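You operate a simulated robot arm through the tools that you are given. There is no shell and no other tool.

You are at the controls of a simulated robot arm. One attempt, no reset.

TASK
Brush the white tube stub smooth on the bore brush.
Fine: push it home, crank till no burr shows, draw it off and stand it on the stub mat. Set down upright: what you pick out.
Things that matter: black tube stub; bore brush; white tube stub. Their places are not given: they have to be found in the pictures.

Only the result counts: the job must be done as asked and must still hold three seconds after the hand-in. Knocking over, shifting, dropping, spilling or breaking anything else fails it.

THE ROBOT
A 7-joint arm with a three-finger gripper, fixed in place. Base frame: the origin is at the foot of the arm, x ahead of it, y to its left, z up; the work surface is at about z = 0.8. Units: m, degrees, N and s.
Its first joint turns from -166.0 to 166.0 degrees. Payload 2.69 kg.
Tool frame: the origin (TCP) lies between the finger pads and is the grasp point; the fingertips stand 0.029 m ahead of it; z points along the fingers, y is the line along which they close. The gripper opens to 0.12 m. The gripper's body begins 0.078 m behind the TCP.
Orientation is that of the tool frame in the base frame, as a unit quaternion [w, x, y, z]. With the fingers straight down and closing along the base's y, the tool's x points along the base's -x, its y along +y and its z along -z.

THE INTERFACE
- The arm moves only by the tool step_arm. Its arguments are lists of equal length, an entry for each row: "linear": the shift along the tool's x, y, z in m, a list of three; "rot": the turn, a rotation vector about the tool's x, y, z in degrees, a list of three; "jaw": the finger opening in m, from 0 to 0.12. In form: {"linear": [[tx, ty, tz], ...], "rot": [[wx, wy, wz], ...], "jaw": [jaw, ...]}. A call has 1 to 20 rows; each row is the pose to reach, as a shift and turn from the pose commanded when the call began, along the tool's axes at that moment. Each row takes 0.2 s and may step no farther than 0.05 m and 8.6 degrees from the row before; otherwise, or with a gripper value out of range, the whole call is refused. A pose out of reach is approached as far as the arm can. The call stops where the force on the tool passes 40 N (or 10 N more than at its start, if that is more) or the arm is blocked; 0.2 s more then pass. The fingers move at their own pace and stop on an object; they squeeze with about 25 N. The grip force told is the motor's: it shows also when the fingers shut on nothing. Time passes only in rows, and 0.2 s behind the last, so rows that repeat a pose let the fingers close. The reply holds the time, the measured pose of the TCP, the force on the tool along the base axes, the opening and the grip force, in the units named above and with some noise, with the torque about the TCP (base axes, N m) and any sound that the robot's microphone picked up.
- Cameras (640 x 400 px; columns grow to the right, rows downward): "scene" is fixed at [0.0505, -0.6512, 1.3736]; the picture's right is [0.71, -0.71, 0.00], its down [-0.31, -0.30, -0.90] and it looks along [0.64, 0.64, -0.43] (base axes); focal length 318 px, centre (320, 200). "wrist" rides on the gripper at [0.063, 0, -0.104] in the tool frame; the picture's right is [0.01, 1.00, 0.00], its down [-0.83, 0.00, -0.56] and it looks along [-0.56, 0.00, 0.83] (tool axes); focal length 275 px, centre (320, 200).
- capture(camera): a new picture of that camera. The clock stands still meanwhile.
- slide_trunk(by): slides the trunk up (or, below 0, down) by that many m; the arm rides with it, the base frame stays. It gives what a move gives, with no picture.
- locate(camera, pixels): for up to 12 pixels [column, row] of the newest picture of that camera ("zoom" is the newest enlarged one), the place [x, y, z] in the base frame of the surface seen there, good to about 0.002 m. The clock stands still meanwhile.
- close_up(camera, box): a new picture of the part [left, top, right, bottom] of that camera's present view, enlarged. The clock stands still meanwhile.
- job_done(): hands the job in; it is judged then, once.

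Open the gripper and draw the arm clear of the work before you hand the job in, unless the task says otherwise.

The tools are called after "Request:" as a command line: name --argument value ..., lists and objects as JSON in quotes. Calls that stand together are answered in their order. step_arm: Moves the arm, as the interface text tells. Its arguments: {"type":"object","properties":{"linear":{"type":"array","items":{"type":"array","items":{"type":"number"}}},"rot":{"type":"array","items":{"type":"array","items":{"type":"number"}}},"jaw":{"type":"array","items":{"type":"number"}}},"required":["linear","rot","jaw"]} The other tools are called the same way: slide_trunk (by) slides the trunk up or down; capture (camera) takes a picture; locate (camera, pixels) gives the place of the surface under pixels of a picture; close_up (camera, box) takes an enlarged picture of a part of a camera's view; job_done () hands the job in.

At the start:

```text
time_s: 0.0
ee_pos: [0.5858, 0.0036, 1.1127]
orientation: [0.0, 0.0, 1.0, 0.001]
wrist_force: [0.0, 0.6, 0.0]
wrist_torque: [0.02, 0.03, 0.0]
gripper_width: 0.1203
gripper_force: 0.1
trunk travel left (down, up): [-0.375, 0.211]
```

scene: 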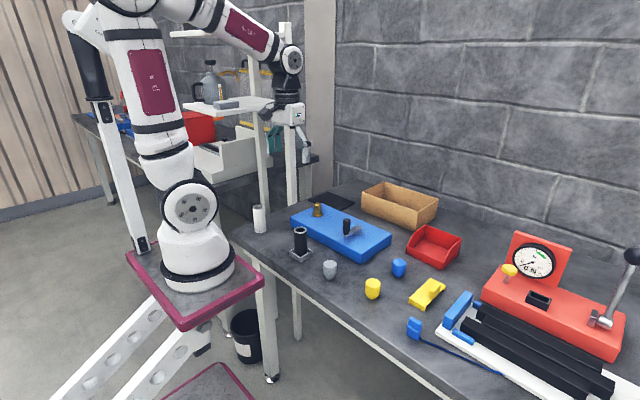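
wrist: 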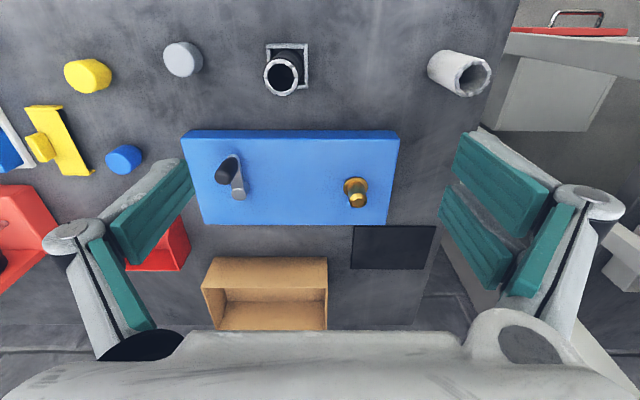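

The scene shows a blue base with a brass brush (318,210) and a crank (348,228), a white tube at (259,218), a black tube at (300,240), and a dark mat near (330,200). I'll enlarge these areas in both cameras.

Request:
close_up --camera "scene" --box '[230, 170, 410, 282]'

Request:
close_up --camera "wrist" --box '[180, 30, 520, 280]'

```text
3.56 times, centred on (320, 226) of scene
```

zoom: 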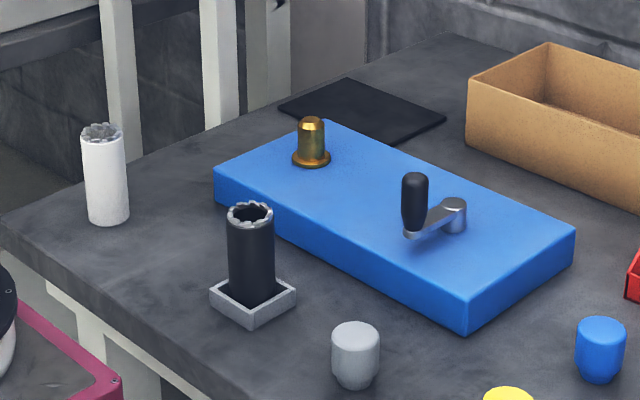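

```text
1.60 times, centred on (350, 155) of wrist
```

zoom: 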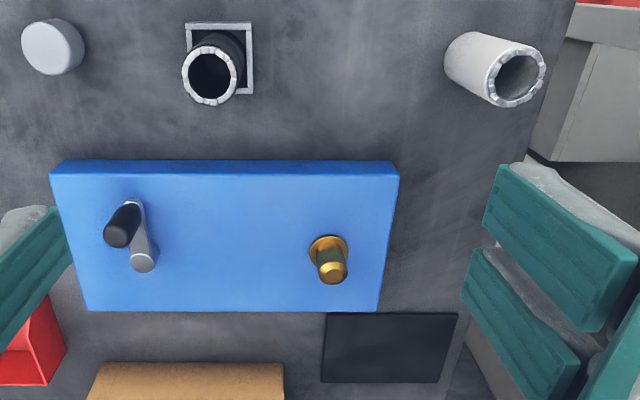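

The white tube is at wrist px (460,72), the black one sits in a tray at (285,70), the brass spindle at (356,193), and the crank handle at (228,170). I'll measure these points.

Request:
locate --camera "wrist" --pixels '[[473, 77], [459, 77], [490, 77], [475, 57], [430, 65], [358, 200], [353, 182], [345, 188], [283, 60], [283, 92], [395, 245], [352, 228]]'

Request:
locate --camera "scene" --pixels '[[259, 208], [259, 220], [260, 231], [254, 215], [264, 215], [317, 205], [317, 214], [347, 221], [347, 231], [356, 231], [300, 232], [330, 200]]'

Request:
locate --camera "zoom" --pixels '[[122, 238], [110, 235], [145, 255], [132, 200], [328, 240], [332, 268], [325, 382], [440, 382], [455, 315], [328, 315], [50, 165], [395, 165]]'

```text
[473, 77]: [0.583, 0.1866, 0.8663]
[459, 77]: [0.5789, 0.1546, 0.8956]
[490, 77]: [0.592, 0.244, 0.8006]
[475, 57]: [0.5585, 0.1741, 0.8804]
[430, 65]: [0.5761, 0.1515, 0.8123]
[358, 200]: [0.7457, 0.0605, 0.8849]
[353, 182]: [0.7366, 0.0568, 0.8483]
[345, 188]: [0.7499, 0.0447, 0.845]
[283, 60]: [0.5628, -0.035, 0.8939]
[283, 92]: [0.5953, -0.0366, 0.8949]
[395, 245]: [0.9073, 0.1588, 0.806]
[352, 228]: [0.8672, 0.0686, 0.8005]
```

```text
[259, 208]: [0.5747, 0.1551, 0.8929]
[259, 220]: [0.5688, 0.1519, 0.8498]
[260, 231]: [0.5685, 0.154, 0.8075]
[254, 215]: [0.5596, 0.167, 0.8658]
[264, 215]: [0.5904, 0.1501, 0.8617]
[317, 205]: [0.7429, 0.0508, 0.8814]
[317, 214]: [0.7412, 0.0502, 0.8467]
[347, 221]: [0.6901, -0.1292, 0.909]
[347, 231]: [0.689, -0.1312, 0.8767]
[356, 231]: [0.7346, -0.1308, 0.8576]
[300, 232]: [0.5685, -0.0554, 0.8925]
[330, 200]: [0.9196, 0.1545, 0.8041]
```

```text
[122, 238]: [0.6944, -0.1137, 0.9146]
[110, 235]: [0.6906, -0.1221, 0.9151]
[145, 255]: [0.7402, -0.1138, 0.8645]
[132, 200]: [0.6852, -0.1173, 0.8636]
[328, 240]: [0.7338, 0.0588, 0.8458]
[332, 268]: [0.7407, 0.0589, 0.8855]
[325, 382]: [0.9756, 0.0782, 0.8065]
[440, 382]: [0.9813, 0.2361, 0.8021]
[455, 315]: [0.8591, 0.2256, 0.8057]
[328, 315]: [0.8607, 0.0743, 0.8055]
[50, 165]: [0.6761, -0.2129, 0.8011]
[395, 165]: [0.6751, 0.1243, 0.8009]
```

Rough places: white tube near (0.578, 0.166) with top z≈0.895, spindle near (0.741, 0.058) with top 0.885, crank pivot near (0.740,-0.114), handle near (0.692,-0.120). I enlarge the tube, the spindle and the crank more for exact centres.

Request:
close_up --camera "scene" --box '[235, 195, 283, 243]'

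Request:
close_up --camera "wrist" --box '[410, 30, 506, 110]'

```text
8.33 times, centred on (259, 219) of scene
```

zoom: 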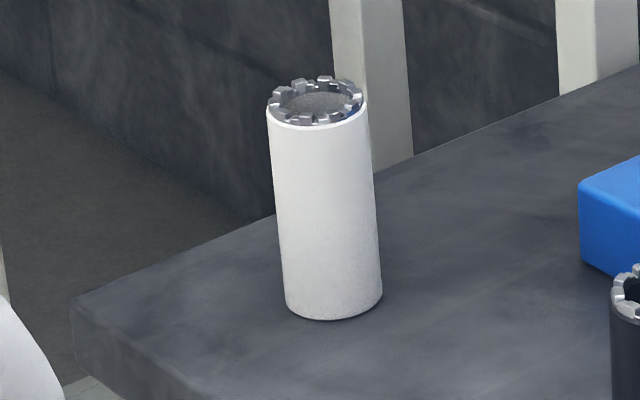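

```text
5.00 times, centred on (458, 70) of wrist
```

zoom: 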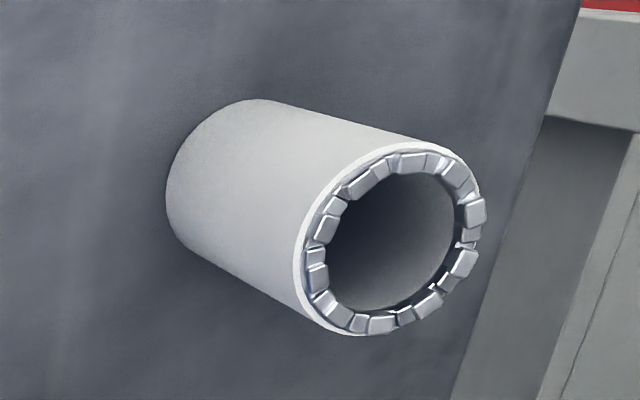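

The burr is a ring of silver teeth on the top rim. I'll locate rim points in this enlarged wrist view to fit the tube's centre and size.

Request:
locate --camera "zoom" --pixels '[[410, 163], [327, 208], [318, 278], [350, 320], [428, 305], [463, 263], [476, 212], [455, 175], [370, 180], [390, 240], [200, 130], [185, 230]]'

Request:
close_up --camera "wrist" --box '[330, 165, 386, 215]'

```text
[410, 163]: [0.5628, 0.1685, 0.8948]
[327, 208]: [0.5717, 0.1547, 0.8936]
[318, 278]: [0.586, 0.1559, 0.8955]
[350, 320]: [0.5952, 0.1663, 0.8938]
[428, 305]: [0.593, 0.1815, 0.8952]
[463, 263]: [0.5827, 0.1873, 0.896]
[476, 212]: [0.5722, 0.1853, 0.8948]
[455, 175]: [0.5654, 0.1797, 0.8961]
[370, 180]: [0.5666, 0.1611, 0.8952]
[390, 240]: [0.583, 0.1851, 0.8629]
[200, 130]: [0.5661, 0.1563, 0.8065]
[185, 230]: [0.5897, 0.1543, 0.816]
```

```text
8.00 times, centred on (358, 190) of wrist
```

zoom: 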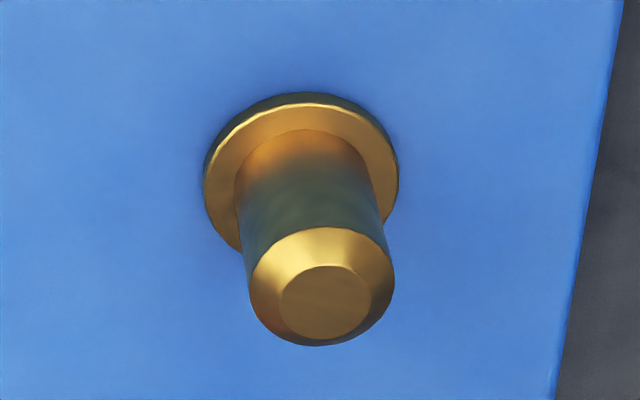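

Rim points give a tube centre near (0.579, 0.171), top z≈0.894, outer diameter about 0.04. Now I locate the spindle's top face and flange in the enlarged view.

Request:
locate --camera "zoom" --pixels '[[325, 302], [285, 302], [366, 302], [325, 270], [325, 335], [318, 232], [260, 280], [388, 270], [215, 170], [390, 165], [300, 112], [225, 225]]'

Request:
close_up --camera "wrist" --box '[200, 145, 264, 205]'

```text
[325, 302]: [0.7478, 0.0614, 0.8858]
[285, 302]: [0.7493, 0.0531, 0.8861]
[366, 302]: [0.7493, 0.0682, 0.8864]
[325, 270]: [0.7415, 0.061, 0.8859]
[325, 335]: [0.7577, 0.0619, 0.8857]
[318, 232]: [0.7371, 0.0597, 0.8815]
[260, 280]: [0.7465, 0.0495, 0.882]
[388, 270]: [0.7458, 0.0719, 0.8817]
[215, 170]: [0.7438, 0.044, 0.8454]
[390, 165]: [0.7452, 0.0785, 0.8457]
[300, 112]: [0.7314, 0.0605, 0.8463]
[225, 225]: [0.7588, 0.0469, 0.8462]
```

```text
6.67 times, centred on (232, 175) of wrist
```

zoom: 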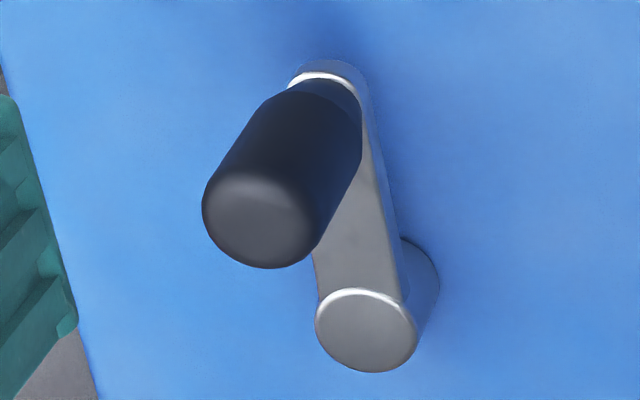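

The spindle is centred at about (0.749, 0.061) with its flange at z≈0.846. Now I locate the crank's handle and hub in this close-up.

Request:
locate --camera "zoom" --pixels '[[255, 220], [210, 215], [310, 220], [260, 178], [262, 262], [365, 330], [320, 330], [412, 330], [365, 292], [365, 368], [330, 72], [355, 200]]'

Request:
close_up --camera "scene" --box '[325, 205, 373, 245]'

```text
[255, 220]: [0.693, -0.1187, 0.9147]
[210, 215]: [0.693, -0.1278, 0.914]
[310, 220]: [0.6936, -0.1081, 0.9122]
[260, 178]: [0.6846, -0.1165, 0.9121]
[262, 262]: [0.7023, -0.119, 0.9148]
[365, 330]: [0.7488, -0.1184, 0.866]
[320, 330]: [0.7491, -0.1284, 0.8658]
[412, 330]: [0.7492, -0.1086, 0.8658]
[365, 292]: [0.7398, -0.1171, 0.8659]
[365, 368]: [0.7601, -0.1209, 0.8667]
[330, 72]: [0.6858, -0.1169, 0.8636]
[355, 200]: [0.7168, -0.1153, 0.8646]
```

```text
10.00 times, centred on (349, 225) of scene
```

zoom: 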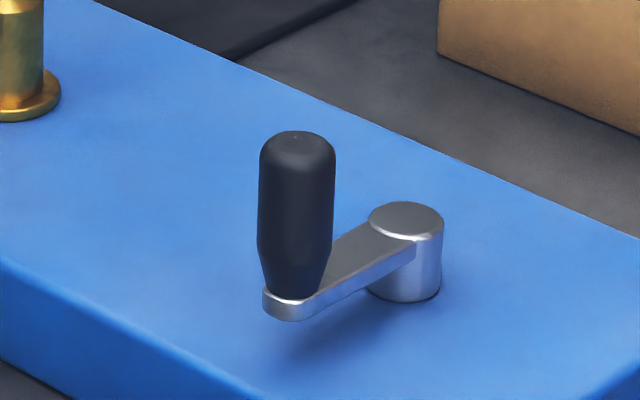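

Hub centre is about (0.750,-0.1185) and handle axis about (0.6935,-0.118), so crank radius is about 0.056. I first move above the white tube at (0.579, 0.171), staying high, and check alignment.

Request:
step_arm --linear '[[0.001, 0.028, 0.01], [0.002, 0.056, 0.02], [0.003, 0.084, 0.03], [0.005, 0.112, 0.04], [0.006, 0.14, 0.05], [0.007, 0.1674, 0.06], [0.007, 0.1674, 0.06]]' --rot '[[0, 0, 0], [0, 0, 0], [0, 0, 0], [0, 0, 0], [0, 0, 0], [0, 0, 0], [0, 0, 0]]' --jaw '[0.12, 0.12, 0.11, 0.1, 0.09, 0.08, 0.08]'

Request:
capture --camera "wrist"

Request:
capture --camera "scene"

```text
time_s: 1.6
ee_pos: [0.5794, 0.1699, 1.0534]
orientation: [-0.001, 0.0, 1.0, 0.0]
wrist_force: [0.4, 0.5, -0.1]
wrist_torque: [0.01, -0.01, 0.02]
gripper_width: 0.08
gripper_force: 0.0
trunk travel left (down, up): [-0.375, 0.211]
```

```text
taken
```

wrist: 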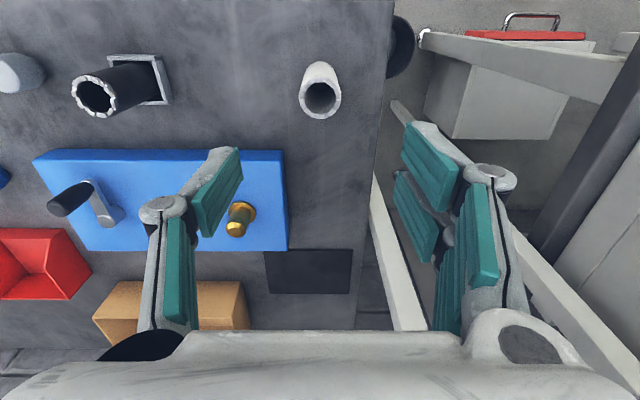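

```text
taken
```

scene: 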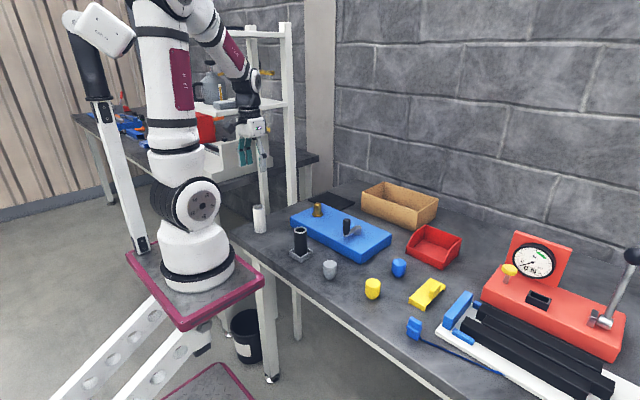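

The arm is above the tube, which is centred at column ~320 in the wrist view. I enlarge the tube's rim to refine its centre before descending.

Request:
close_up --camera "wrist" --box '[288, 50, 352, 130]'

```text
5.00 times, centred on (320, 90) of wrist
```

zoom: 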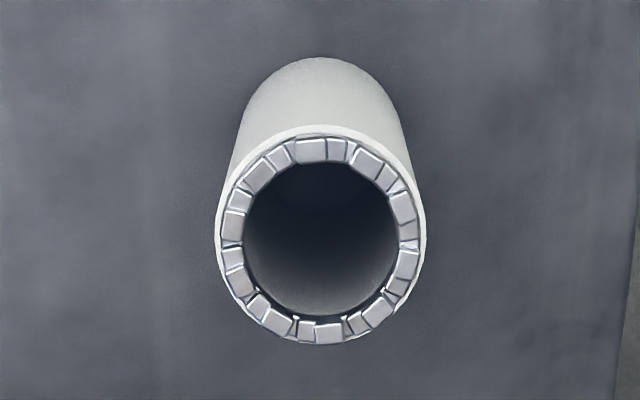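

I locate the rim's left, right, top and bottom points in this close-up for an exact fit.

Request:
locate --camera "zoom" --pixels '[[232, 225], [405, 205], [320, 150], [328, 334], [407, 265], [235, 257], [275, 325], [372, 163], [218, 235], [423, 235], [322, 128], [322, 62]]'

```text
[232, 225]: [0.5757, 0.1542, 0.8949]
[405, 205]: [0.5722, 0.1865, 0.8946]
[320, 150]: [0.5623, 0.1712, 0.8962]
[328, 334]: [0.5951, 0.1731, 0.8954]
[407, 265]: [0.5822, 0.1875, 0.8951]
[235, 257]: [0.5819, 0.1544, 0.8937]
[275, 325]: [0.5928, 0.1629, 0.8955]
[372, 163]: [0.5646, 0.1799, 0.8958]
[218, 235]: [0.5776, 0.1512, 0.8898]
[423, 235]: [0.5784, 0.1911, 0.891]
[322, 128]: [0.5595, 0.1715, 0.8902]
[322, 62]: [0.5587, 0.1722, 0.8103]
```

The tube centre is (0.579, 0.1712), outer radius 0.020, standing from z 0.80 to about 0.895. I descend straight down to TCP z ≈ 0.858 with the jaws open 0.08.

Request:
step_arm --linear '[[0, 0.0006, 0.03], [0.0004, 0.0012, 0.06], [0.0004, 0.0012, 0.09], [0.0004, 0.0012, 0.12], [0.0004, 0.0012, 0.145], [0.0004, 0.0012, 0.165], [0.0004, 0.0012, 0.18], [0.0004, 0.0012, 0.195], [0.0004, 0.0012, 0.195]]' --rot '[[0, 0, 0], [0, 0, 0], [0, 0, 0], [0, 0, 0], [0, 0, 0], [0, 0, 0], [0, 0, 0], [0, 0, 0], [0, 0, 0]]' --jaw '[0.08, 0.08, 0.08, 0.08, 0.08, 0.08, 0.08, 0.08, 0.08]'

Request:
capture --camera "wrist"

Request:
close_up --camera "scene" --box '[210, 150, 310, 250]'

```text
time_s: 3.6
ee_pos: [0.5797, 0.1712, 0.8568]
orientation: [-0.001, 0.001, 1.0, 0.0]
wrist_force: [-0.9, -0.8, 0.1]
wrist_torque: [-0.02, 0.01, -0.01]
gripper_width: 0.0799
gripper_force: 0.0
trunk travel left (down, up): [-0.375, 0.211]
```

```text
taken
```

wrist: 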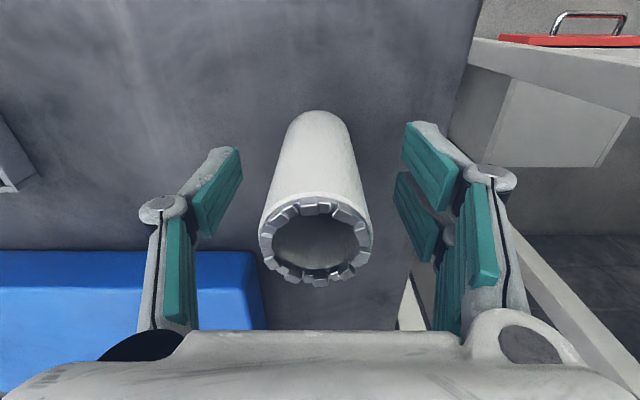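

```text
4.00 times, centred on (260, 200) of scene
```

zoom: 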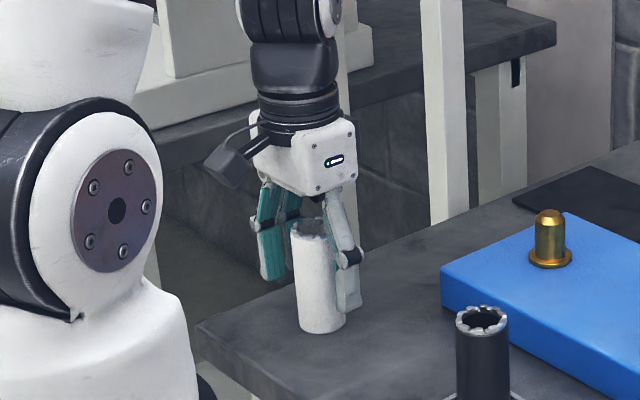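

The tube stands between the fingers (wrist column ~317). I close on it slowly in place.

Request:
step_arm --linear '[[0, 0, 0], [0, 0, 0], [0, 0, 0], [0, 0, 0], [0, 0, 0]]' --rot '[[0, 0, 0], [0, 0, 0], [0, 0, 0], [0, 0, 0], [0, 0, 0]]' --jaw '[0.06, 0.05, 0.035, 0.03, 0.03]'

```text
time_s: 4.8
ee_pos: [0.5786, 0.1721, 0.8565]
orientation: [0.001, 0.0, 1.0, -0.001]
wrist_force: [-0.2, -2.4, 1.6]
wrist_torque: [-0.14, 0.06, 0.05]
gripper_width: 0.0371
gripper_force: 25.0
trunk travel left (down, up): [-0.375, 0.211]
```

Gripped at 0.037 m with 25 N. I lift straight up 0.13 m, then look at the tube in the grip.

Request:
step_arm --linear '[[0, 0, -0.01], [0, 0, -0.03], [0, 0, -0.055], [0, 0, -0.08], [0, 0, -0.105], [0, 0, -0.13], [0, 0, -0.13]]' --rot '[[0, 0, 0], [0, 0, 0], [0, 0, 0], [0, 0, 0], [0, 0, 0], [0, 0, 0], [0, 0, 0]]' --jaw '[0.03, 0.03, 0.03, 0.03, 0.03, 0.03, 0.03]'

Request:
capture --camera "wrist"

Request:
close_up --camera "scene" --box '[210, 120, 310, 220]'

```text
time_s: 6.4
ee_pos: [0.5792, 0.1708, 0.9887]
orientation: [0.0, -0.001, 1.0, 0.0]
wrist_force: [0.4, -0.1, -4.2]
wrist_torque: [-0.02, 0.01, -0.02]
gripper_width: 0.037
gripper_force: 24.9
trunk travel left (down, up): [-0.375, 0.211]
```

```text
taken
```

wrist: 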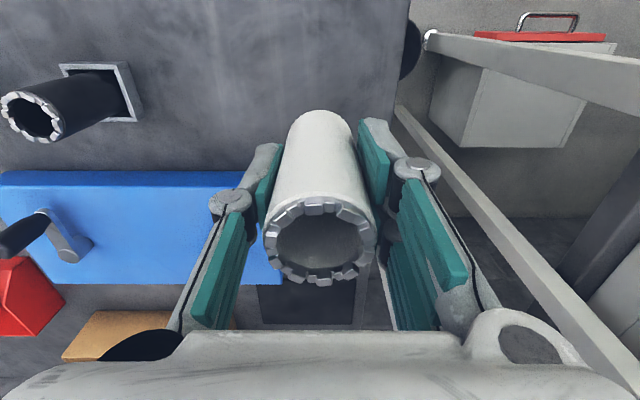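

```text
4.00 times, centred on (260, 170) of scene
```

zoom: 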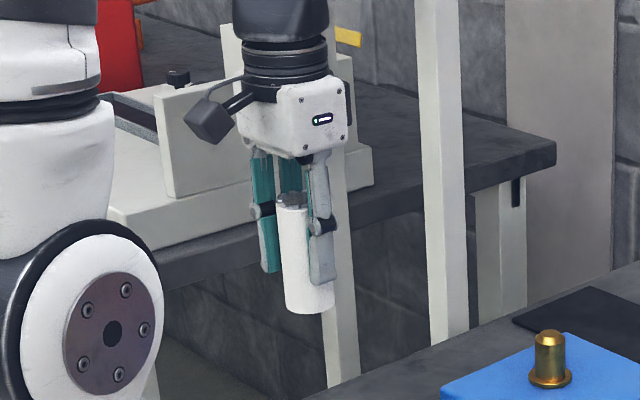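

The tube (about 4 N) hangs upright in the grip. I measure its rim in the hand to find its axis relative to the TCP.

Request:
close_up --camera "wrist" --box '[256, 180, 384, 300]'

```text
3.33 times, centred on (320, 240) of wrist
```

zoom: 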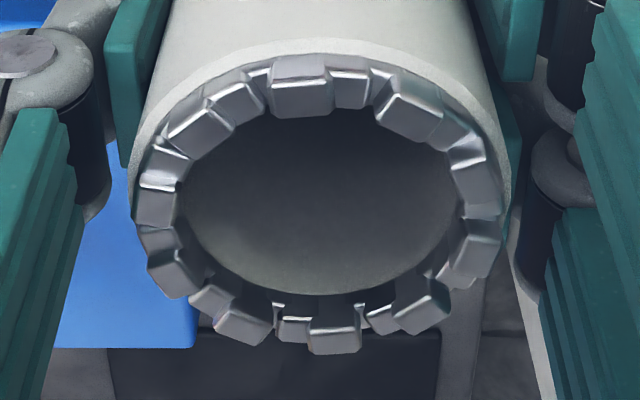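

I locate points on the burr ring and the tube's upper face around the circle.

Request:
locate --camera "zoom" --pixels '[[155, 205], [155, 167], [475, 150], [483, 185], [300, 68], [350, 75], [335, 340], [245, 330], [420, 315], [200, 128], [410, 100], [318, 42]]'

Request:
locate --camera "wrist" --pixels '[[320, 118], [320, 150], [320, 190], [300, 150], [340, 150], [318, 240], [312, 250], [325, 255]]'

```text
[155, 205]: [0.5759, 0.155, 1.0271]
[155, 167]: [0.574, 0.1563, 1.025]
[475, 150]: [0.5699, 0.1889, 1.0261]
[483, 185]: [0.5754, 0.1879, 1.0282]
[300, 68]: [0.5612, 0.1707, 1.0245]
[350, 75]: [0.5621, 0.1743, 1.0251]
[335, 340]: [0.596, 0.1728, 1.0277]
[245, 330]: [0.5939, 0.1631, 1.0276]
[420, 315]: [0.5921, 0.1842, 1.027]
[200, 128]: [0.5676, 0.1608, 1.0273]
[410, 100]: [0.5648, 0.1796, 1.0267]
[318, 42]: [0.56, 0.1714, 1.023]
```

```text
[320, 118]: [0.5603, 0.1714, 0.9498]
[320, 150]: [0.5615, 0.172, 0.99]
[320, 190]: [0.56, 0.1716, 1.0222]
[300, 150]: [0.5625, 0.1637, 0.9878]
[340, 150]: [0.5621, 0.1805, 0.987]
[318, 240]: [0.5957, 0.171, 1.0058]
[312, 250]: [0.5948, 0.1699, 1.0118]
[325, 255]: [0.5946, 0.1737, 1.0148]
```

The tube's axis is within 1 mm of the TCP, with its bottom at about z 0.931. I carry it to just above the spindle at (0.749, 0.061), 45 mm clear of its top.

Request:
step_arm --linear '[[-0.02, -0.013, 0], [-0.045, -0.029, 0], [-0.07, -0.045, 0], [-0.095, -0.061, 0], [-0.12, -0.078, 0], [-0.145, -0.094, 0], [-0.16, -0.104, 0], [-0.17, -0.11, 0], [-0.17, -0.11, 0]]' --rot '[[0, 0, 0], [0, 0, 0], [0, 0, 0], [0, 0, 0], [0, 0, 0], [0, 0, 0], [0, 0, 0], [0, 0, 0], [0, 0, 0]]' --jaw '[0.03, 0.03, 0.03, 0.03, 0.03, 0.03, 0.03, 0.03, 0.03]'

Request:
capture --camera "wrist"

Request:
close_up --camera "scene" --box '[277, 150, 357, 230]'

```text
time_s: 8.4
ee_pos: [0.7494, 0.062, 0.9874]
orientation: [0.0, 0.0, 1.0, 0.0]
wrist_force: [0.4, 0.0, -4.1]
wrist_torque: [-0.04, 0.02, -0.01]
gripper_width: 0.0368
gripper_force: 24.9
trunk travel left (down, up): [-0.375, 0.211]
```

```text
taken
```

wrist: 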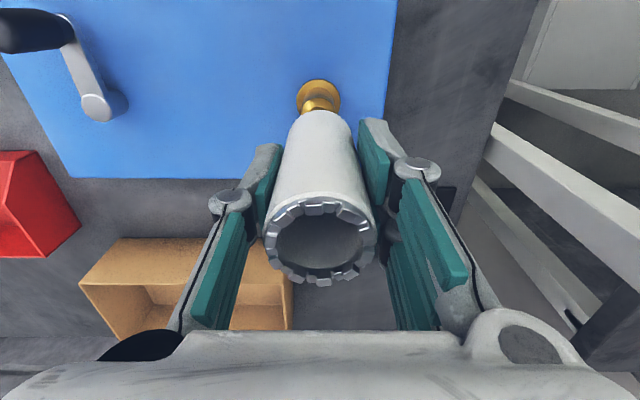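

```text
5.00 times, centred on (317, 190) of scene
```

zoom: 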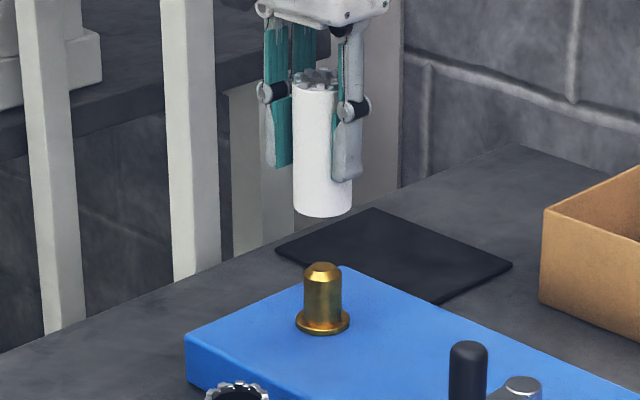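

The tube's bottom (zoom columns 294–352) and the spindle (304–341) share a centre column of ~322.5, and in the wrist view both lie at column ~319. I locate both to check the offset along the view depth.

Request:
locate --camera "zoom" --pixels '[[322, 195], [310, 190], [335, 190], [322, 295], [313, 295], [332, 295], [322, 266], [300, 320], [322, 330], [346, 320], [322, 210]]'

Request:
locate --camera "wrist" --pixels '[[319, 104], [319, 84], [300, 95], [338, 95], [319, 118], [319, 150], [303, 115]]'

```text
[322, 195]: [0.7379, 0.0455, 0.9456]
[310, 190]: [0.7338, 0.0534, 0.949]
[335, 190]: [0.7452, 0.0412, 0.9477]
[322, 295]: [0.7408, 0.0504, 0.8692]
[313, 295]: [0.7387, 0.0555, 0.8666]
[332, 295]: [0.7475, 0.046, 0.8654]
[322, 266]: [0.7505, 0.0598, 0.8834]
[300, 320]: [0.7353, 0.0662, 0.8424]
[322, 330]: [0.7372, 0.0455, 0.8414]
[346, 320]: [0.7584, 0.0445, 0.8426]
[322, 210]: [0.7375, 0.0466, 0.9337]
```

```text
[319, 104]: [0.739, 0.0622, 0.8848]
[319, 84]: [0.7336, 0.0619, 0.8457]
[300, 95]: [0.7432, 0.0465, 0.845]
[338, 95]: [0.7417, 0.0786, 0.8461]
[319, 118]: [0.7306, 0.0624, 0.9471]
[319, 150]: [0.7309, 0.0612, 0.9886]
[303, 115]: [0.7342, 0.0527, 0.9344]
```

Both agree to within about 1 mm. I lower slowly until the tube has just entered the spindle (0.055 m down) and check the forces.

Request:
step_arm --linear '[[0, 0, 0.01], [0, 0, 0.02], [0, 0, 0.03], [0, 0, 0.037], [0, 0, 0.041], [0, 0, 0.044], [0, 0, 0.047], [0, 0, 0.05], [0, 0, 0.053], [0, 0, 0.056], [0, 0, 0.056]]' --rot '[[0, 0, 0], [0, 0, 0], [0, 0, 0], [0, 0, 0], [0, 0, 0], [0, 0, 0], [0, 0, 0], [0, 0, 0], [0, 0, 0], [0, 0, 0], [0, 0, 0]]' --jaw '[0.03, 0.03, 0.03, 0.03, 0.03, 0.03, 0.03, 0.03, 0.03, 0.03, 0.03]'

Request:
close_up --camera "scene" --box '[277, 160, 357, 240]'

```text
time_s: 10.8
ee_pos: [0.7485, 0.0616, 0.9311]
orientation: [-0.001, 0.0, 1.0, 0.0]
wrist_force: [-4.7, -2.2, -2.2]
wrist_torque: [-0.13, 0.24, 0.0]
gripper_width: 0.0369
gripper_force: 25.1
trunk travel left (down, up): [-0.375, 0.211]
```

```text
5.00 times, centred on (317, 200) of scene
```

zoom: 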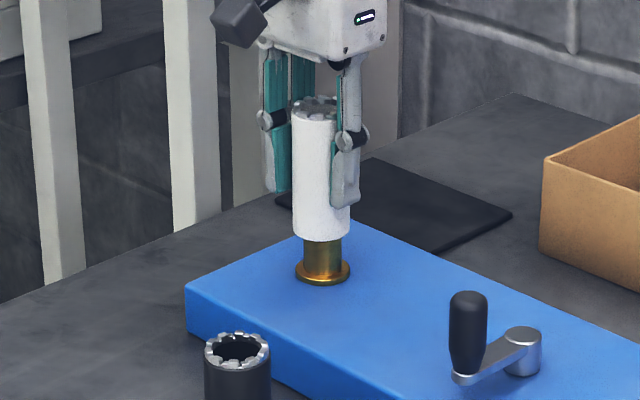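

The tube has slid over the spindle tip with a side load of about (-4.7, -2.2) N, so I ease 1 mm toward -x and 0.5 mm toward -y while pushing further down.

Request:
step_arm --linear '[[0.0006, -0.0003, 0.001], [0.001, -0.0005, 0.004], [0.001, -0.0005, 0.008], [0.001, -0.0005, 0.012], [0.001, -0.0005, 0.016], [0.001, -0.0005, 0.019], [0.001, -0.0005, 0.019]]' --rot '[[0, 0, 0], [0, 0, 0], [0, 0, 0], [0, 0, 0], [0, 0, 0], [0, 0, 0], [0, 0, 0]]' --jaw '[0.03, 0.03, 0.03, 0.03, 0.03, 0.03, 0.03]'

```text
time_s: 12.4
ee_pos: [0.7468, 0.0627, 0.9126]
orientation: [0.0, 0.0, 1.0, 0.0]
wrist_force: [0.1, 0.6, -2.8]
wrist_torque: [0.03, 0.03, -0.01]
gripper_width: 0.0373
gripper_force: 24.7
trunk travel left (down, up): [-0.375, 0.211]
```

Side load is gone; the tube's bottom should be at about z 0.856, so 10 mm remain to the flange. I push on in small steps until it seats.

Request:
step_arm --linear '[[0, 0, 0.003], [0, 0, 0.006], [0, 0, 0.008], [0, 0, 0.0095], [0, 0, 0.0105], [0, 0, 0.0115], [0, 0, 0.0125], [0, 0, 0.0135]]' --rot '[[0, 0, 0], [0, 0, 0], [0, 0, 0], [0, 0, 0], [0, 0, 0], [0, 0, 0], [0, 0, 0], [0, 0, 0]]' --jaw '[0.03, 0.03, 0.03, 0.03, 0.03, 0.03, 0.03, 0.03]'

Request:
close_up --camera "scene" --box '[277, 160, 357, 240]'

```text
time_s: 14.2
ee_pos: [0.7483, 0.0616, 0.8994]
orientation: [0.002, 0.0, 1.0, 0.0]
wrist_force: [1.0, -1.5, 19.1]
wrist_torque: [-0.04, -0.07, -0.01]
gripper_width: 0.0371
gripper_force: 25.2
trunk travel left (down, up): [-0.375, 0.211]
```

```text
5.00 times, centred on (317, 200) of scene
```

zoom: 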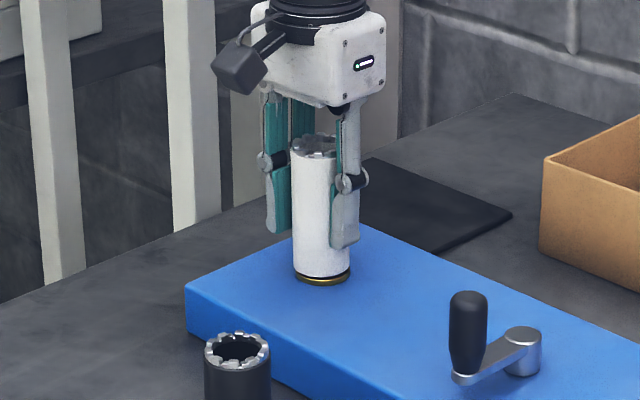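

The force rose to +19 N and the tube looks seated on the flange. I enlarge the foot of the tube to be sure no gap remains.

Request:
close_up --camera "scene" --box '[302, 200, 332, 222]'

Request:
capture --camera "wrist"

```text
16.00 times, centred on (317, 211) of scene
```

zoom: 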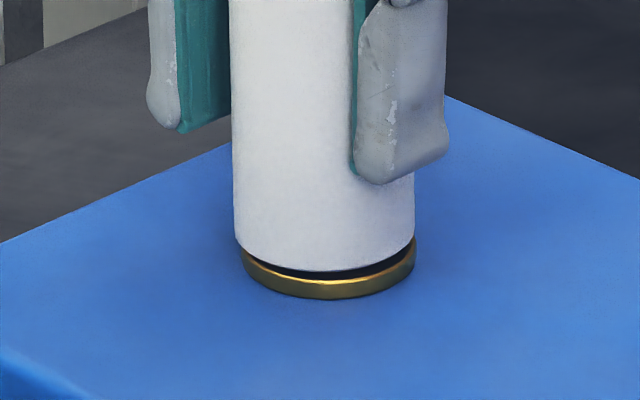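

```text
taken
```

wrist: 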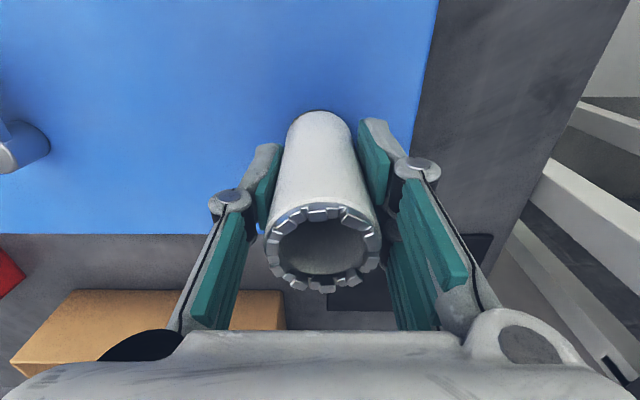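

A thin dark gap (zoom rows 262–280) remains between the tube and the brass flange. I push a bit more in fine steps.

Request:
step_arm --linear '[[0, 0, 0.001], [0, 0, 0.002], [0, 0, 0.003], [0, 0, 0.004]]' --rot '[[0, 0, 0], [0, 0, 0], [0, 0, 0], [0, 0, 0]]' --jaw '[0.03, 0.03, 0.03, 0.03]'

Request:
close_up --camera "scene" --box '[302, 200, 332, 222]'

```text
time_s: 15.2
ee_pos: [0.7465, 0.0614, 0.8966]
orientation: [0.001, 0.0, 1.0, 0.0]
wrist_force: [-0.2, -0.2, 17.9]
wrist_torque: [-0.03, -0.05, -0.02]
gripper_width: 0.037
gripper_force: 25.0
trunk travel left (down, up): [-0.375, 0.211]
```

```text
16.00 times, centred on (317, 211) of scene
```

zoom: 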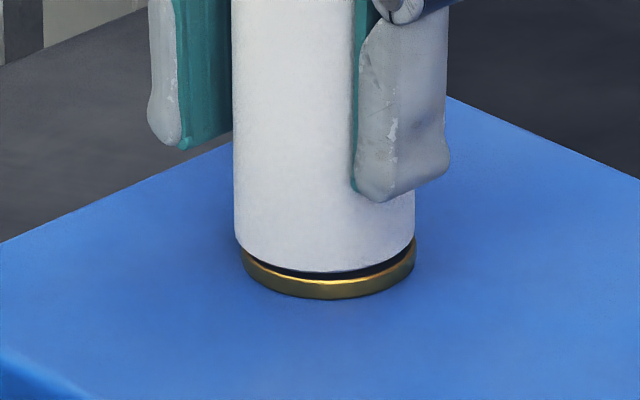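

The fingers slipped 3 mm down the tube at ~18 N and the tube did not move, so it is either home or held by brush friction. I measure the tube's foot, the flange and the rim heights.

Request:
locate --camera "zoom" --pixels '[[325, 265], [325, 268], [325, 276], [325, 281], [325, 290], [280, 262], [280, 270], [280, 280], [325, 306], [390, 262], [325, 240], [325, 320]]'

Request:
capture --camera "wrist"

Request:
locate --camera "wrist" --pixels '[[277, 240], [370, 240], [320, 214], [320, 285], [300, 218], [345, 218], [320, 205]]'

```text
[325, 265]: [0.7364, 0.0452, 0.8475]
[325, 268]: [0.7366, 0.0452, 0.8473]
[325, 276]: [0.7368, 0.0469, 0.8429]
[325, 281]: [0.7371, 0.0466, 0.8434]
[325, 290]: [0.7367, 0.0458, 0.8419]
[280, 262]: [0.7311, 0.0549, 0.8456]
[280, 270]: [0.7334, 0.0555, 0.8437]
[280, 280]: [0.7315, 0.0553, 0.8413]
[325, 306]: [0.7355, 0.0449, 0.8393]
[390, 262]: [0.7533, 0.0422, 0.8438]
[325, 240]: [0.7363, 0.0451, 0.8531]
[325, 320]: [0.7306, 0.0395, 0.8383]
```

```text
taken
```

wrist: 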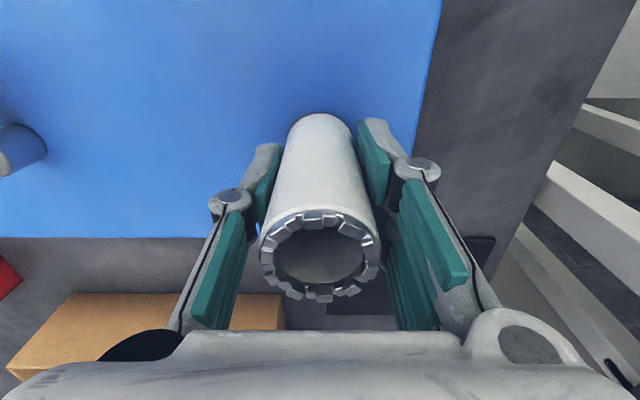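

```text
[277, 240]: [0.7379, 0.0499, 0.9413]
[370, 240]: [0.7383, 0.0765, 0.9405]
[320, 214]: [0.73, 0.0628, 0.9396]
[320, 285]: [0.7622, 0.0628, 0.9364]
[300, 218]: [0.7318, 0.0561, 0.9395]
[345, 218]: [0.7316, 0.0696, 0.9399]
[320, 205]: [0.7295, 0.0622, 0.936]
```

The foot reads z≈0.8465 and the flange top ≈0.844, so it is within about 2 mm of the flange. I release it, rise above it, and will press on the rim with the fingertips to make sure it is fully home.

Request:
step_arm --linear '[[0, 0, 0], [0, 0, 0], [0, 0, 0], [0, 0, -0.02], [0, 0, -0.045], [0, 0, -0.075], [0, 0, -0.1], [0, 0, -0.1]]' --rot '[[0, 0, 0], [0, 0, 0], [0, 0, 0], [0, 0, 0], [0, 0, 0], [0, 0, 0], [0, 0, 0], [0, 0, 0]]' --jaw '[0.05, 0.065, 0.07, 0.07, 0.07, 0.07, 0.07, 0.07]'

Request:
capture --camera "wrist"

Request:
close_up --camera "scene" --box '[277, 160, 357, 240]'

```text
time_s: 17.0
ee_pos: [0.7459, 0.062, 0.9963]
orientation: [0.0, 0.0, 1.0, 0.0]
wrist_force: [-0.1, -0.2, -0.1]
wrist_torque: [0.01, 0.03, -0.01]
gripper_width: 0.07
gripper_force: 0.1
trunk travel left (down, up): [-0.375, 0.211]
```

```text
taken
```

wrist: 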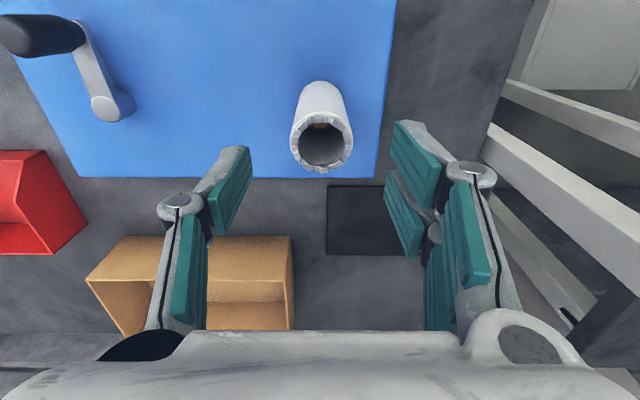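

```text
5.00 times, centred on (317, 200) of scene
```

zoom: 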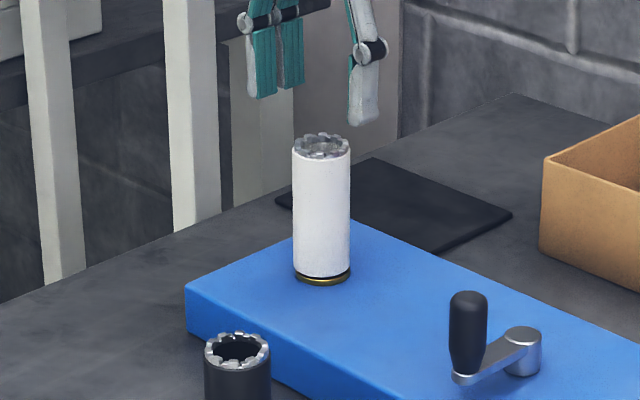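

The tube stands on the spindle on its own with the brass tip visible inside its bore. I narrow the jaws to 0.024 so each fingertip meets the rim, and press down gently.

Request:
step_arm --linear '[[0, 0, 0], [0, 0, 0], [0, 0, 0.01], [0, 0, 0.018], [0, 0, 0.022], [0, 0, 0.024], [0, 0, 0.026], [0, 0, 0.027], [0, 0, 0.028]]' --rot '[[0, 0, 0], [0, 0, 0], [0, 0, 0], [0, 0, 0], [0, 0, 0], [0, 0, 0], [0, 0, 0], [0, 0, 0], [0, 0, 0]]' --jaw '[0.05, 0.024, 0.024, 0.024, 0.024, 0.024, 0.024, 0.024, 0.024]'

Request:
close_up --camera "scene" --box '[277, 160, 357, 240]'

```text
time_s: 19.0
ee_pos: [0.7467, 0.0603, 0.9675]
orientation: [0.0, 0.0, 1.0, 0.0]
wrist_force: [0.0, 0.0, -0.2]
wrist_torque: [0.0, 0.04, -0.03]
gripper_width: 0.0239
gripper_force: 0.1
trunk travel left (down, up): [-0.375, 0.211]
```

```text
5.00 times, centred on (317, 200) of scene
```

zoom: 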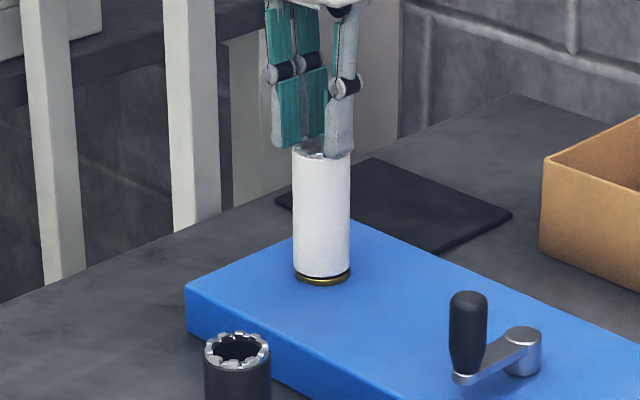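

No contact force yet at TCP 0.9675. I keep lowering in 1 mm steps until it presses.

Request:
step_arm --linear '[[0, 0, 0.001], [0, 0, 0.002], [0, 0, 0.003], [0, 0, 0.004], [0, 0, 0.005], [0, 0, 0.005]]' --rot '[[0, 0, 0], [0, 0, 0], [0, 0, 0], [0, 0, 0], [0, 0, 0], [0, 0, 0]]' --jaw '[0.024, 0.024, 0.024, 0.024, 0.024, 0.024]'

Request:
close_up --camera "scene" --box '[302, 180, 332, 222]'

```text
time_s: 20.4
ee_pos: [0.7494, 0.0619, 0.9655]
orientation: [0.002, 0.0, 1.0, -0.001]
wrist_force: [-3.5, -1.1, 33.8]
wrist_torque: [-0.15, 0.37, -0.02]
gripper_width: 0.0244
gripper_force: 0.4
trunk travel left (down, up): [-0.375, 0.211]
```

```text
9.52 times, centred on (317, 201) of scene
```

zoom: 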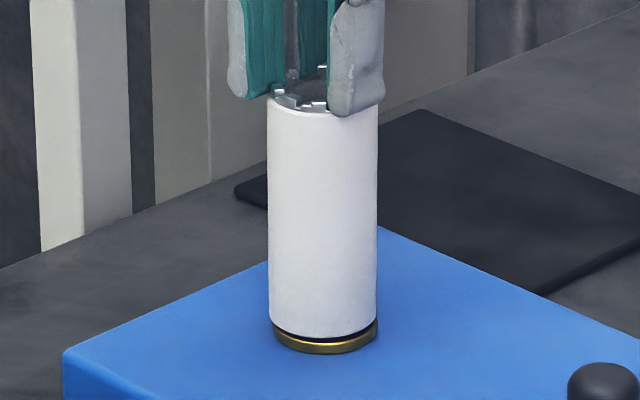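

At 34 N on the rim the tube did not move at all, so it is home against a hard stop. I rise clear and travel to above the crank handle at (0.6935, -0.118).

Request:
step_arm --linear '[[0, 0, -0.01], [0, 0, -0.03], [0, 0, -0.055], [0.01, -0.03, -0.055], [0.02, -0.065, -0.055], [0.03, -0.1, -0.055], [0.04, -0.135, -0.055], [0.049, -0.165, -0.055], [0.053, -0.1796, -0.055], [0.053, -0.1796, -0.055]]' --rot '[[0, 0, 0], [0, 0, 0], [0, 0, 0], [0, 0, 0], [0, 0, 0], [0, 0, 0], [0, 0, 0], [0, 0, 0], [0, 0, 0], [0, 0, 0]]' --jaw '[0.024, 0.024, 0.03, 0.04, 0.05, 0.05, 0.05, 0.05, 0.05, 0.05]'

Request:
capture --camera "wrist"

Request:
close_up --camera "scene" --box '[290, 160, 400, 260]'

```text
time_s: 22.6
ee_pos: [0.6942, -0.1168, 1.0169]
orientation: [0.0, -0.001, 1.0, 0.0]
wrist_force: [-0.3, 0.5, 0.1]
wrist_torque: [-0.03, -0.02, 0.0]
gripper_width: 0.05
gripper_force: 0.0
trunk travel left (down, up): [-0.375, 0.211]
```

```text
taken
```

wrist: 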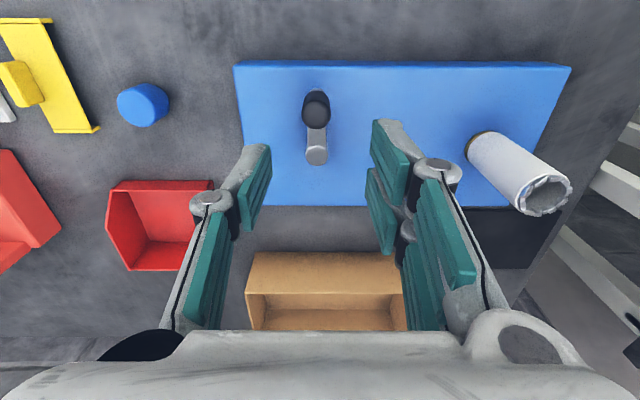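

```text
4.00 times, centred on (345, 210) of scene
```

zoom: 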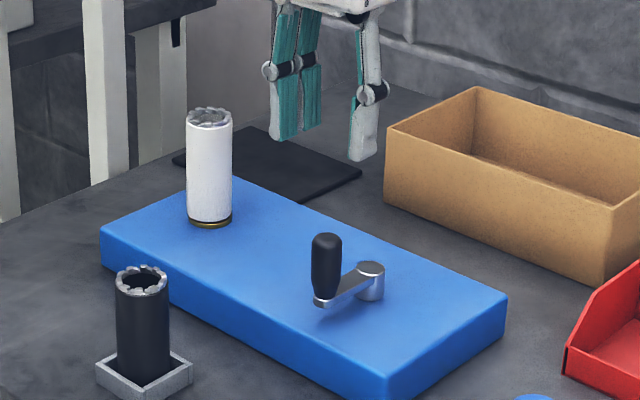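

The handle is at wrist (316,107), nearly under the TCP. I enlarge it for precise handle and hub positions.

Request:
close_up --camera "wrist" --box '[284, 80, 348, 180]'

```text
4.00 times, centred on (316, 130) of wrist
```

zoom: 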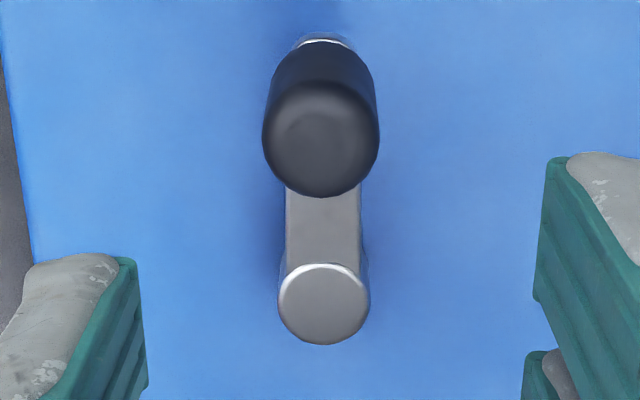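

I locate handle edges and hub edges in this close-up.

Request:
locate --camera "zoom" --pixels '[[320, 135], [270, 140], [373, 140], [320, 90], [320, 188], [323, 303], [282, 303], [366, 303], [323, 268], [323, 338], [320, 230], [322, 40]]'

```text
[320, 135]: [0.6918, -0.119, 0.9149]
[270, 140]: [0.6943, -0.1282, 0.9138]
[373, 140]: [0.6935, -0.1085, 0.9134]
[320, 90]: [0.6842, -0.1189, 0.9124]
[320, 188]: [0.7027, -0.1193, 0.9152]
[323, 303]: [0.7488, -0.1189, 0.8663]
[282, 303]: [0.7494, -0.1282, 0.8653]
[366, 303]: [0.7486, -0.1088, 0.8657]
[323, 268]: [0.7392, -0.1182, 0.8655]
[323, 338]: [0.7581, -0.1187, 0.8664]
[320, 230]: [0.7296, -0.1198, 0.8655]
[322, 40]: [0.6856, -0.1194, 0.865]
```

Handle axis is (0.6938, -0.1185), hub (0.749, -0.1186), radius 0.055. I descend to TCP z ≈ 0.901 so the fingertips stay above the crank arm, and close on the handle.

Request:
step_arm --linear '[[0.0003, -0.001, 0.025], [0.0003, -0.0015, 0.05], [0.0003, -0.0015, 0.075], [0.0003, -0.0015, 0.095], [0.0003, -0.0015, 0.108], [0.0003, -0.0015, 0.115], [0.0003, -0.0015, 0.115], [0.0003, -0.0015, 0.115], [0.0003, -0.0015, 0.115], [0.0003, -0.0015, 0.115], [0.0003, -0.0015, 0.115]]' --rot '[[0, 0, 0], [0, 0, 0], [0, 0, 0], [0, 0, 0], [0, 0, 0], [0, 0, 0], [0, 0, 0], [0, 0, 0], [0, 0, 0], [0, 0, 0], [0, 0, 0]]' --jaw '[0.05, 0.05, 0.05, 0.05, 0.05, 0.05, 0.04, 0.03, 0.02, 0.01, 0.01]'

Request:
close_up --camera "scene" --box '[290, 160, 400, 260]'

```text
time_s: 25.0
ee_pos: [0.6944, -0.1197, 0.9021]
orientation: [0.0, 0.0, 1.0, 0.0]
wrist_force: [-0.1, -3.5, -3.1]
wrist_torque: [-0.09, -0.03, 0.12]
gripper_width: 0.0218
gripper_force: 45.4
trunk travel left (down, up): [-0.375, 0.211]
```

```text
4.00 times, centred on (345, 210) of scene
```

zoom: 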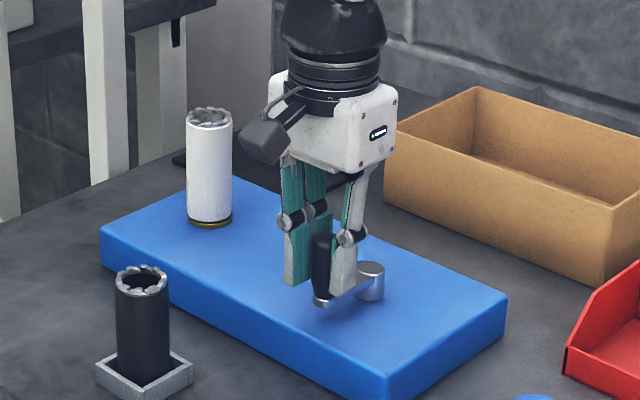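

The handle is gripped (0.0218 m). I try the first 36° of a clockwise turn (seen from above) about the hub and watch forces and sound.

Request:
step_arm --linear '[[-0.0007, 0.0086, 0], [-0.0027, 0.017, 0], [-0.006, 0.025, 0], [-0.0105, 0.0323, 0], [-0.0105, 0.0323, 0]]' --rot '[[0, 0, 0], [0, 0, 0], [0, 0, 0], [0, 0, 0], [0, 0, 0]]' --jaw '[0.01, 0.01, 0.01, 0.01, 0.01]'

Request:
close_up --camera "scene" --box '[290, 160, 400, 260]'

```text
time_s: 25.5
ee_pos: [0.6929, -0.1202, 0.9027]
orientation: [0.0, 0.005, 1.0, -0.004]
wrist_force: [-0.6, -12.8, -5.6]
wrist_torque: [-0.28, 0.01, -0.04]
gripper_width: 0.0217
gripper_force: 44.5
trunk travel left (down, up): [-0.375, 0.211]
stopped in row 2: the force on the tool passed its limit at 46 N (the readings are from after the stop); the commanded pose is now the measured one
```

```text
4.00 times, centred on (345, 210) of scene
```

zoom: 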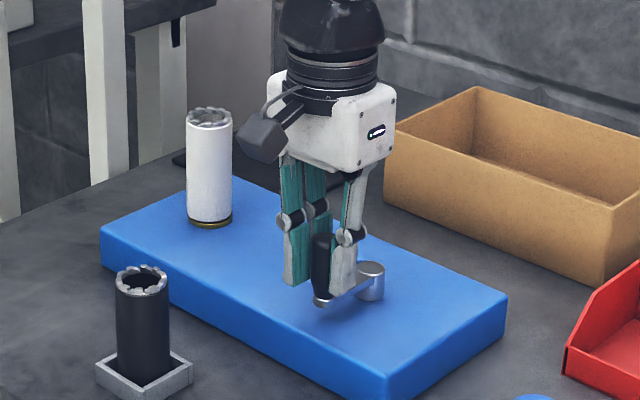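

Clockwise is blocked (46 N, handle did not move), so it likely turns only the other way. I try counterclockwise with small steps.

Request:
step_arm --linear '[[0, -0.001, 0], [-0.0001, -0.003, 0], [-0.0003, -0.006, 0], [-0.0009, -0.01, 0], [-0.0017, -0.0136, 0], [-0.0017, -0.0136, 0]]' --rot '[[0, 0, 0], [0, 0, 0], [0, 0, 0], [0, 0, 0], [0, 0, 0], [0, 0, 0]]' --jaw '[0.01, 0.01, 0.01, 0.01, 0.01, 0.01]'

Request:
close_up --camera "scene" --box '[290, 160, 400, 260]'

```text
time_s: 26.9
ee_pos: [0.6968, -0.1297, 0.9015]
orientation: [-0.001, 0.005, 1.0, -0.003]
wrist_force: [2.7, 8.3, -6.0]
wrist_torque: [0.22, 0.07, 0.38]
gripper_width: 0.0218
gripper_force: 45.1
trunk travel left (down, up): [-0.375, 0.211]
```

```text
4.00 times, centred on (345, 210) of scene
```

zoom: 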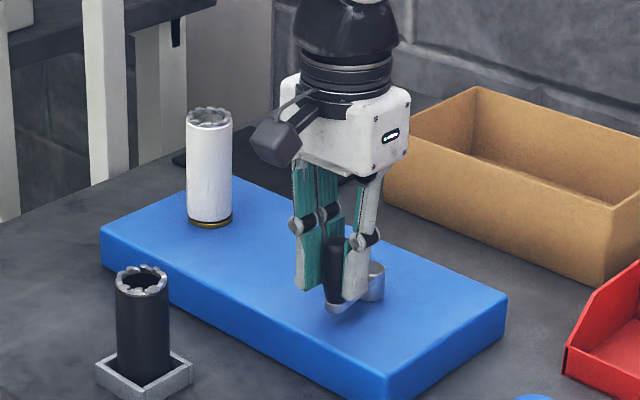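

Counterclockwise works: the crank has swung about 10–15° with only ~8 N. I continue along the circle to about 75° and watch force and torque.

Request:
step_arm --linear '[[-0.0046, -0.008, 0], [-0.0093, -0.0163, 0], [-0.0155, -0.0237, 0], [-0.0229, -0.0299, 0], [-0.0312, -0.0346, 0], [-0.0402, -0.0379, 0]]' --rot '[[-0.17, -0.05, -0.3], [-0.34, -0.11, -0.57], [-0.34, -0.11, -0.57], [-0.34, -0.11, -0.57], [-0.34, -0.11, -0.57], [-0.34, -0.11, -0.57]]' --jaw '[0.01, 0.01, 0.01, 0.01, 0.01, 0.01]'

Request:
close_up --camera "scene" --box '[290, 160, 400, 260]'

```text
time_s: 28.3
ee_pos: [0.7376, -0.1709, 0.9045]
orientation: [0.003, 0.0, 1.0, -0.001]
wrist_force: [-2.6, -12.5, -6.7]
wrist_torque: [-0.44, -0.41, -0.06]
gripper_width: 0.0226
gripper_force: 27.7
trunk travel left (down, up): [-0.375, 0.211]
```

```text
4.00 times, centred on (345, 210) of scene
```

zoom: 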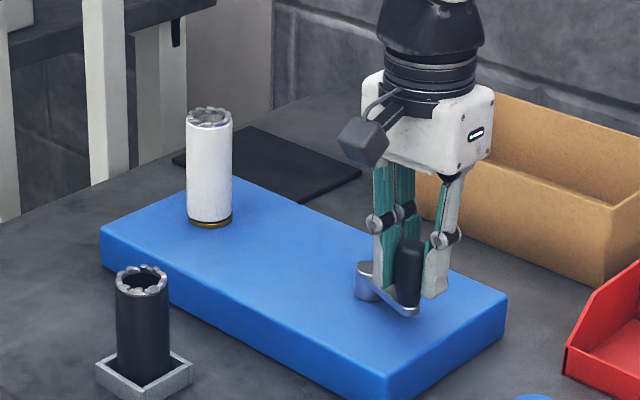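

The crank is at ~75° and moving freely; side forces are ~12 N. Before swinging to the far side I check where the brown box's near wall lies, at zoom (430,190) and (600,210).

Request:
locate --camera "zoom" --pixels '[[500, 200], [610, 205], [600, 280], [540, 230], [590, 150], [410, 240], [385, 285]]'

```text
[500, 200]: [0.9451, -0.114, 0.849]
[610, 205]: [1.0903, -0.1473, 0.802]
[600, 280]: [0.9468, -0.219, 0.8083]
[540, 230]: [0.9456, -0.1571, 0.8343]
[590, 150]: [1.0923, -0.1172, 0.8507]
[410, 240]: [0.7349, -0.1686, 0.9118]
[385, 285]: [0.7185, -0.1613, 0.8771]
```

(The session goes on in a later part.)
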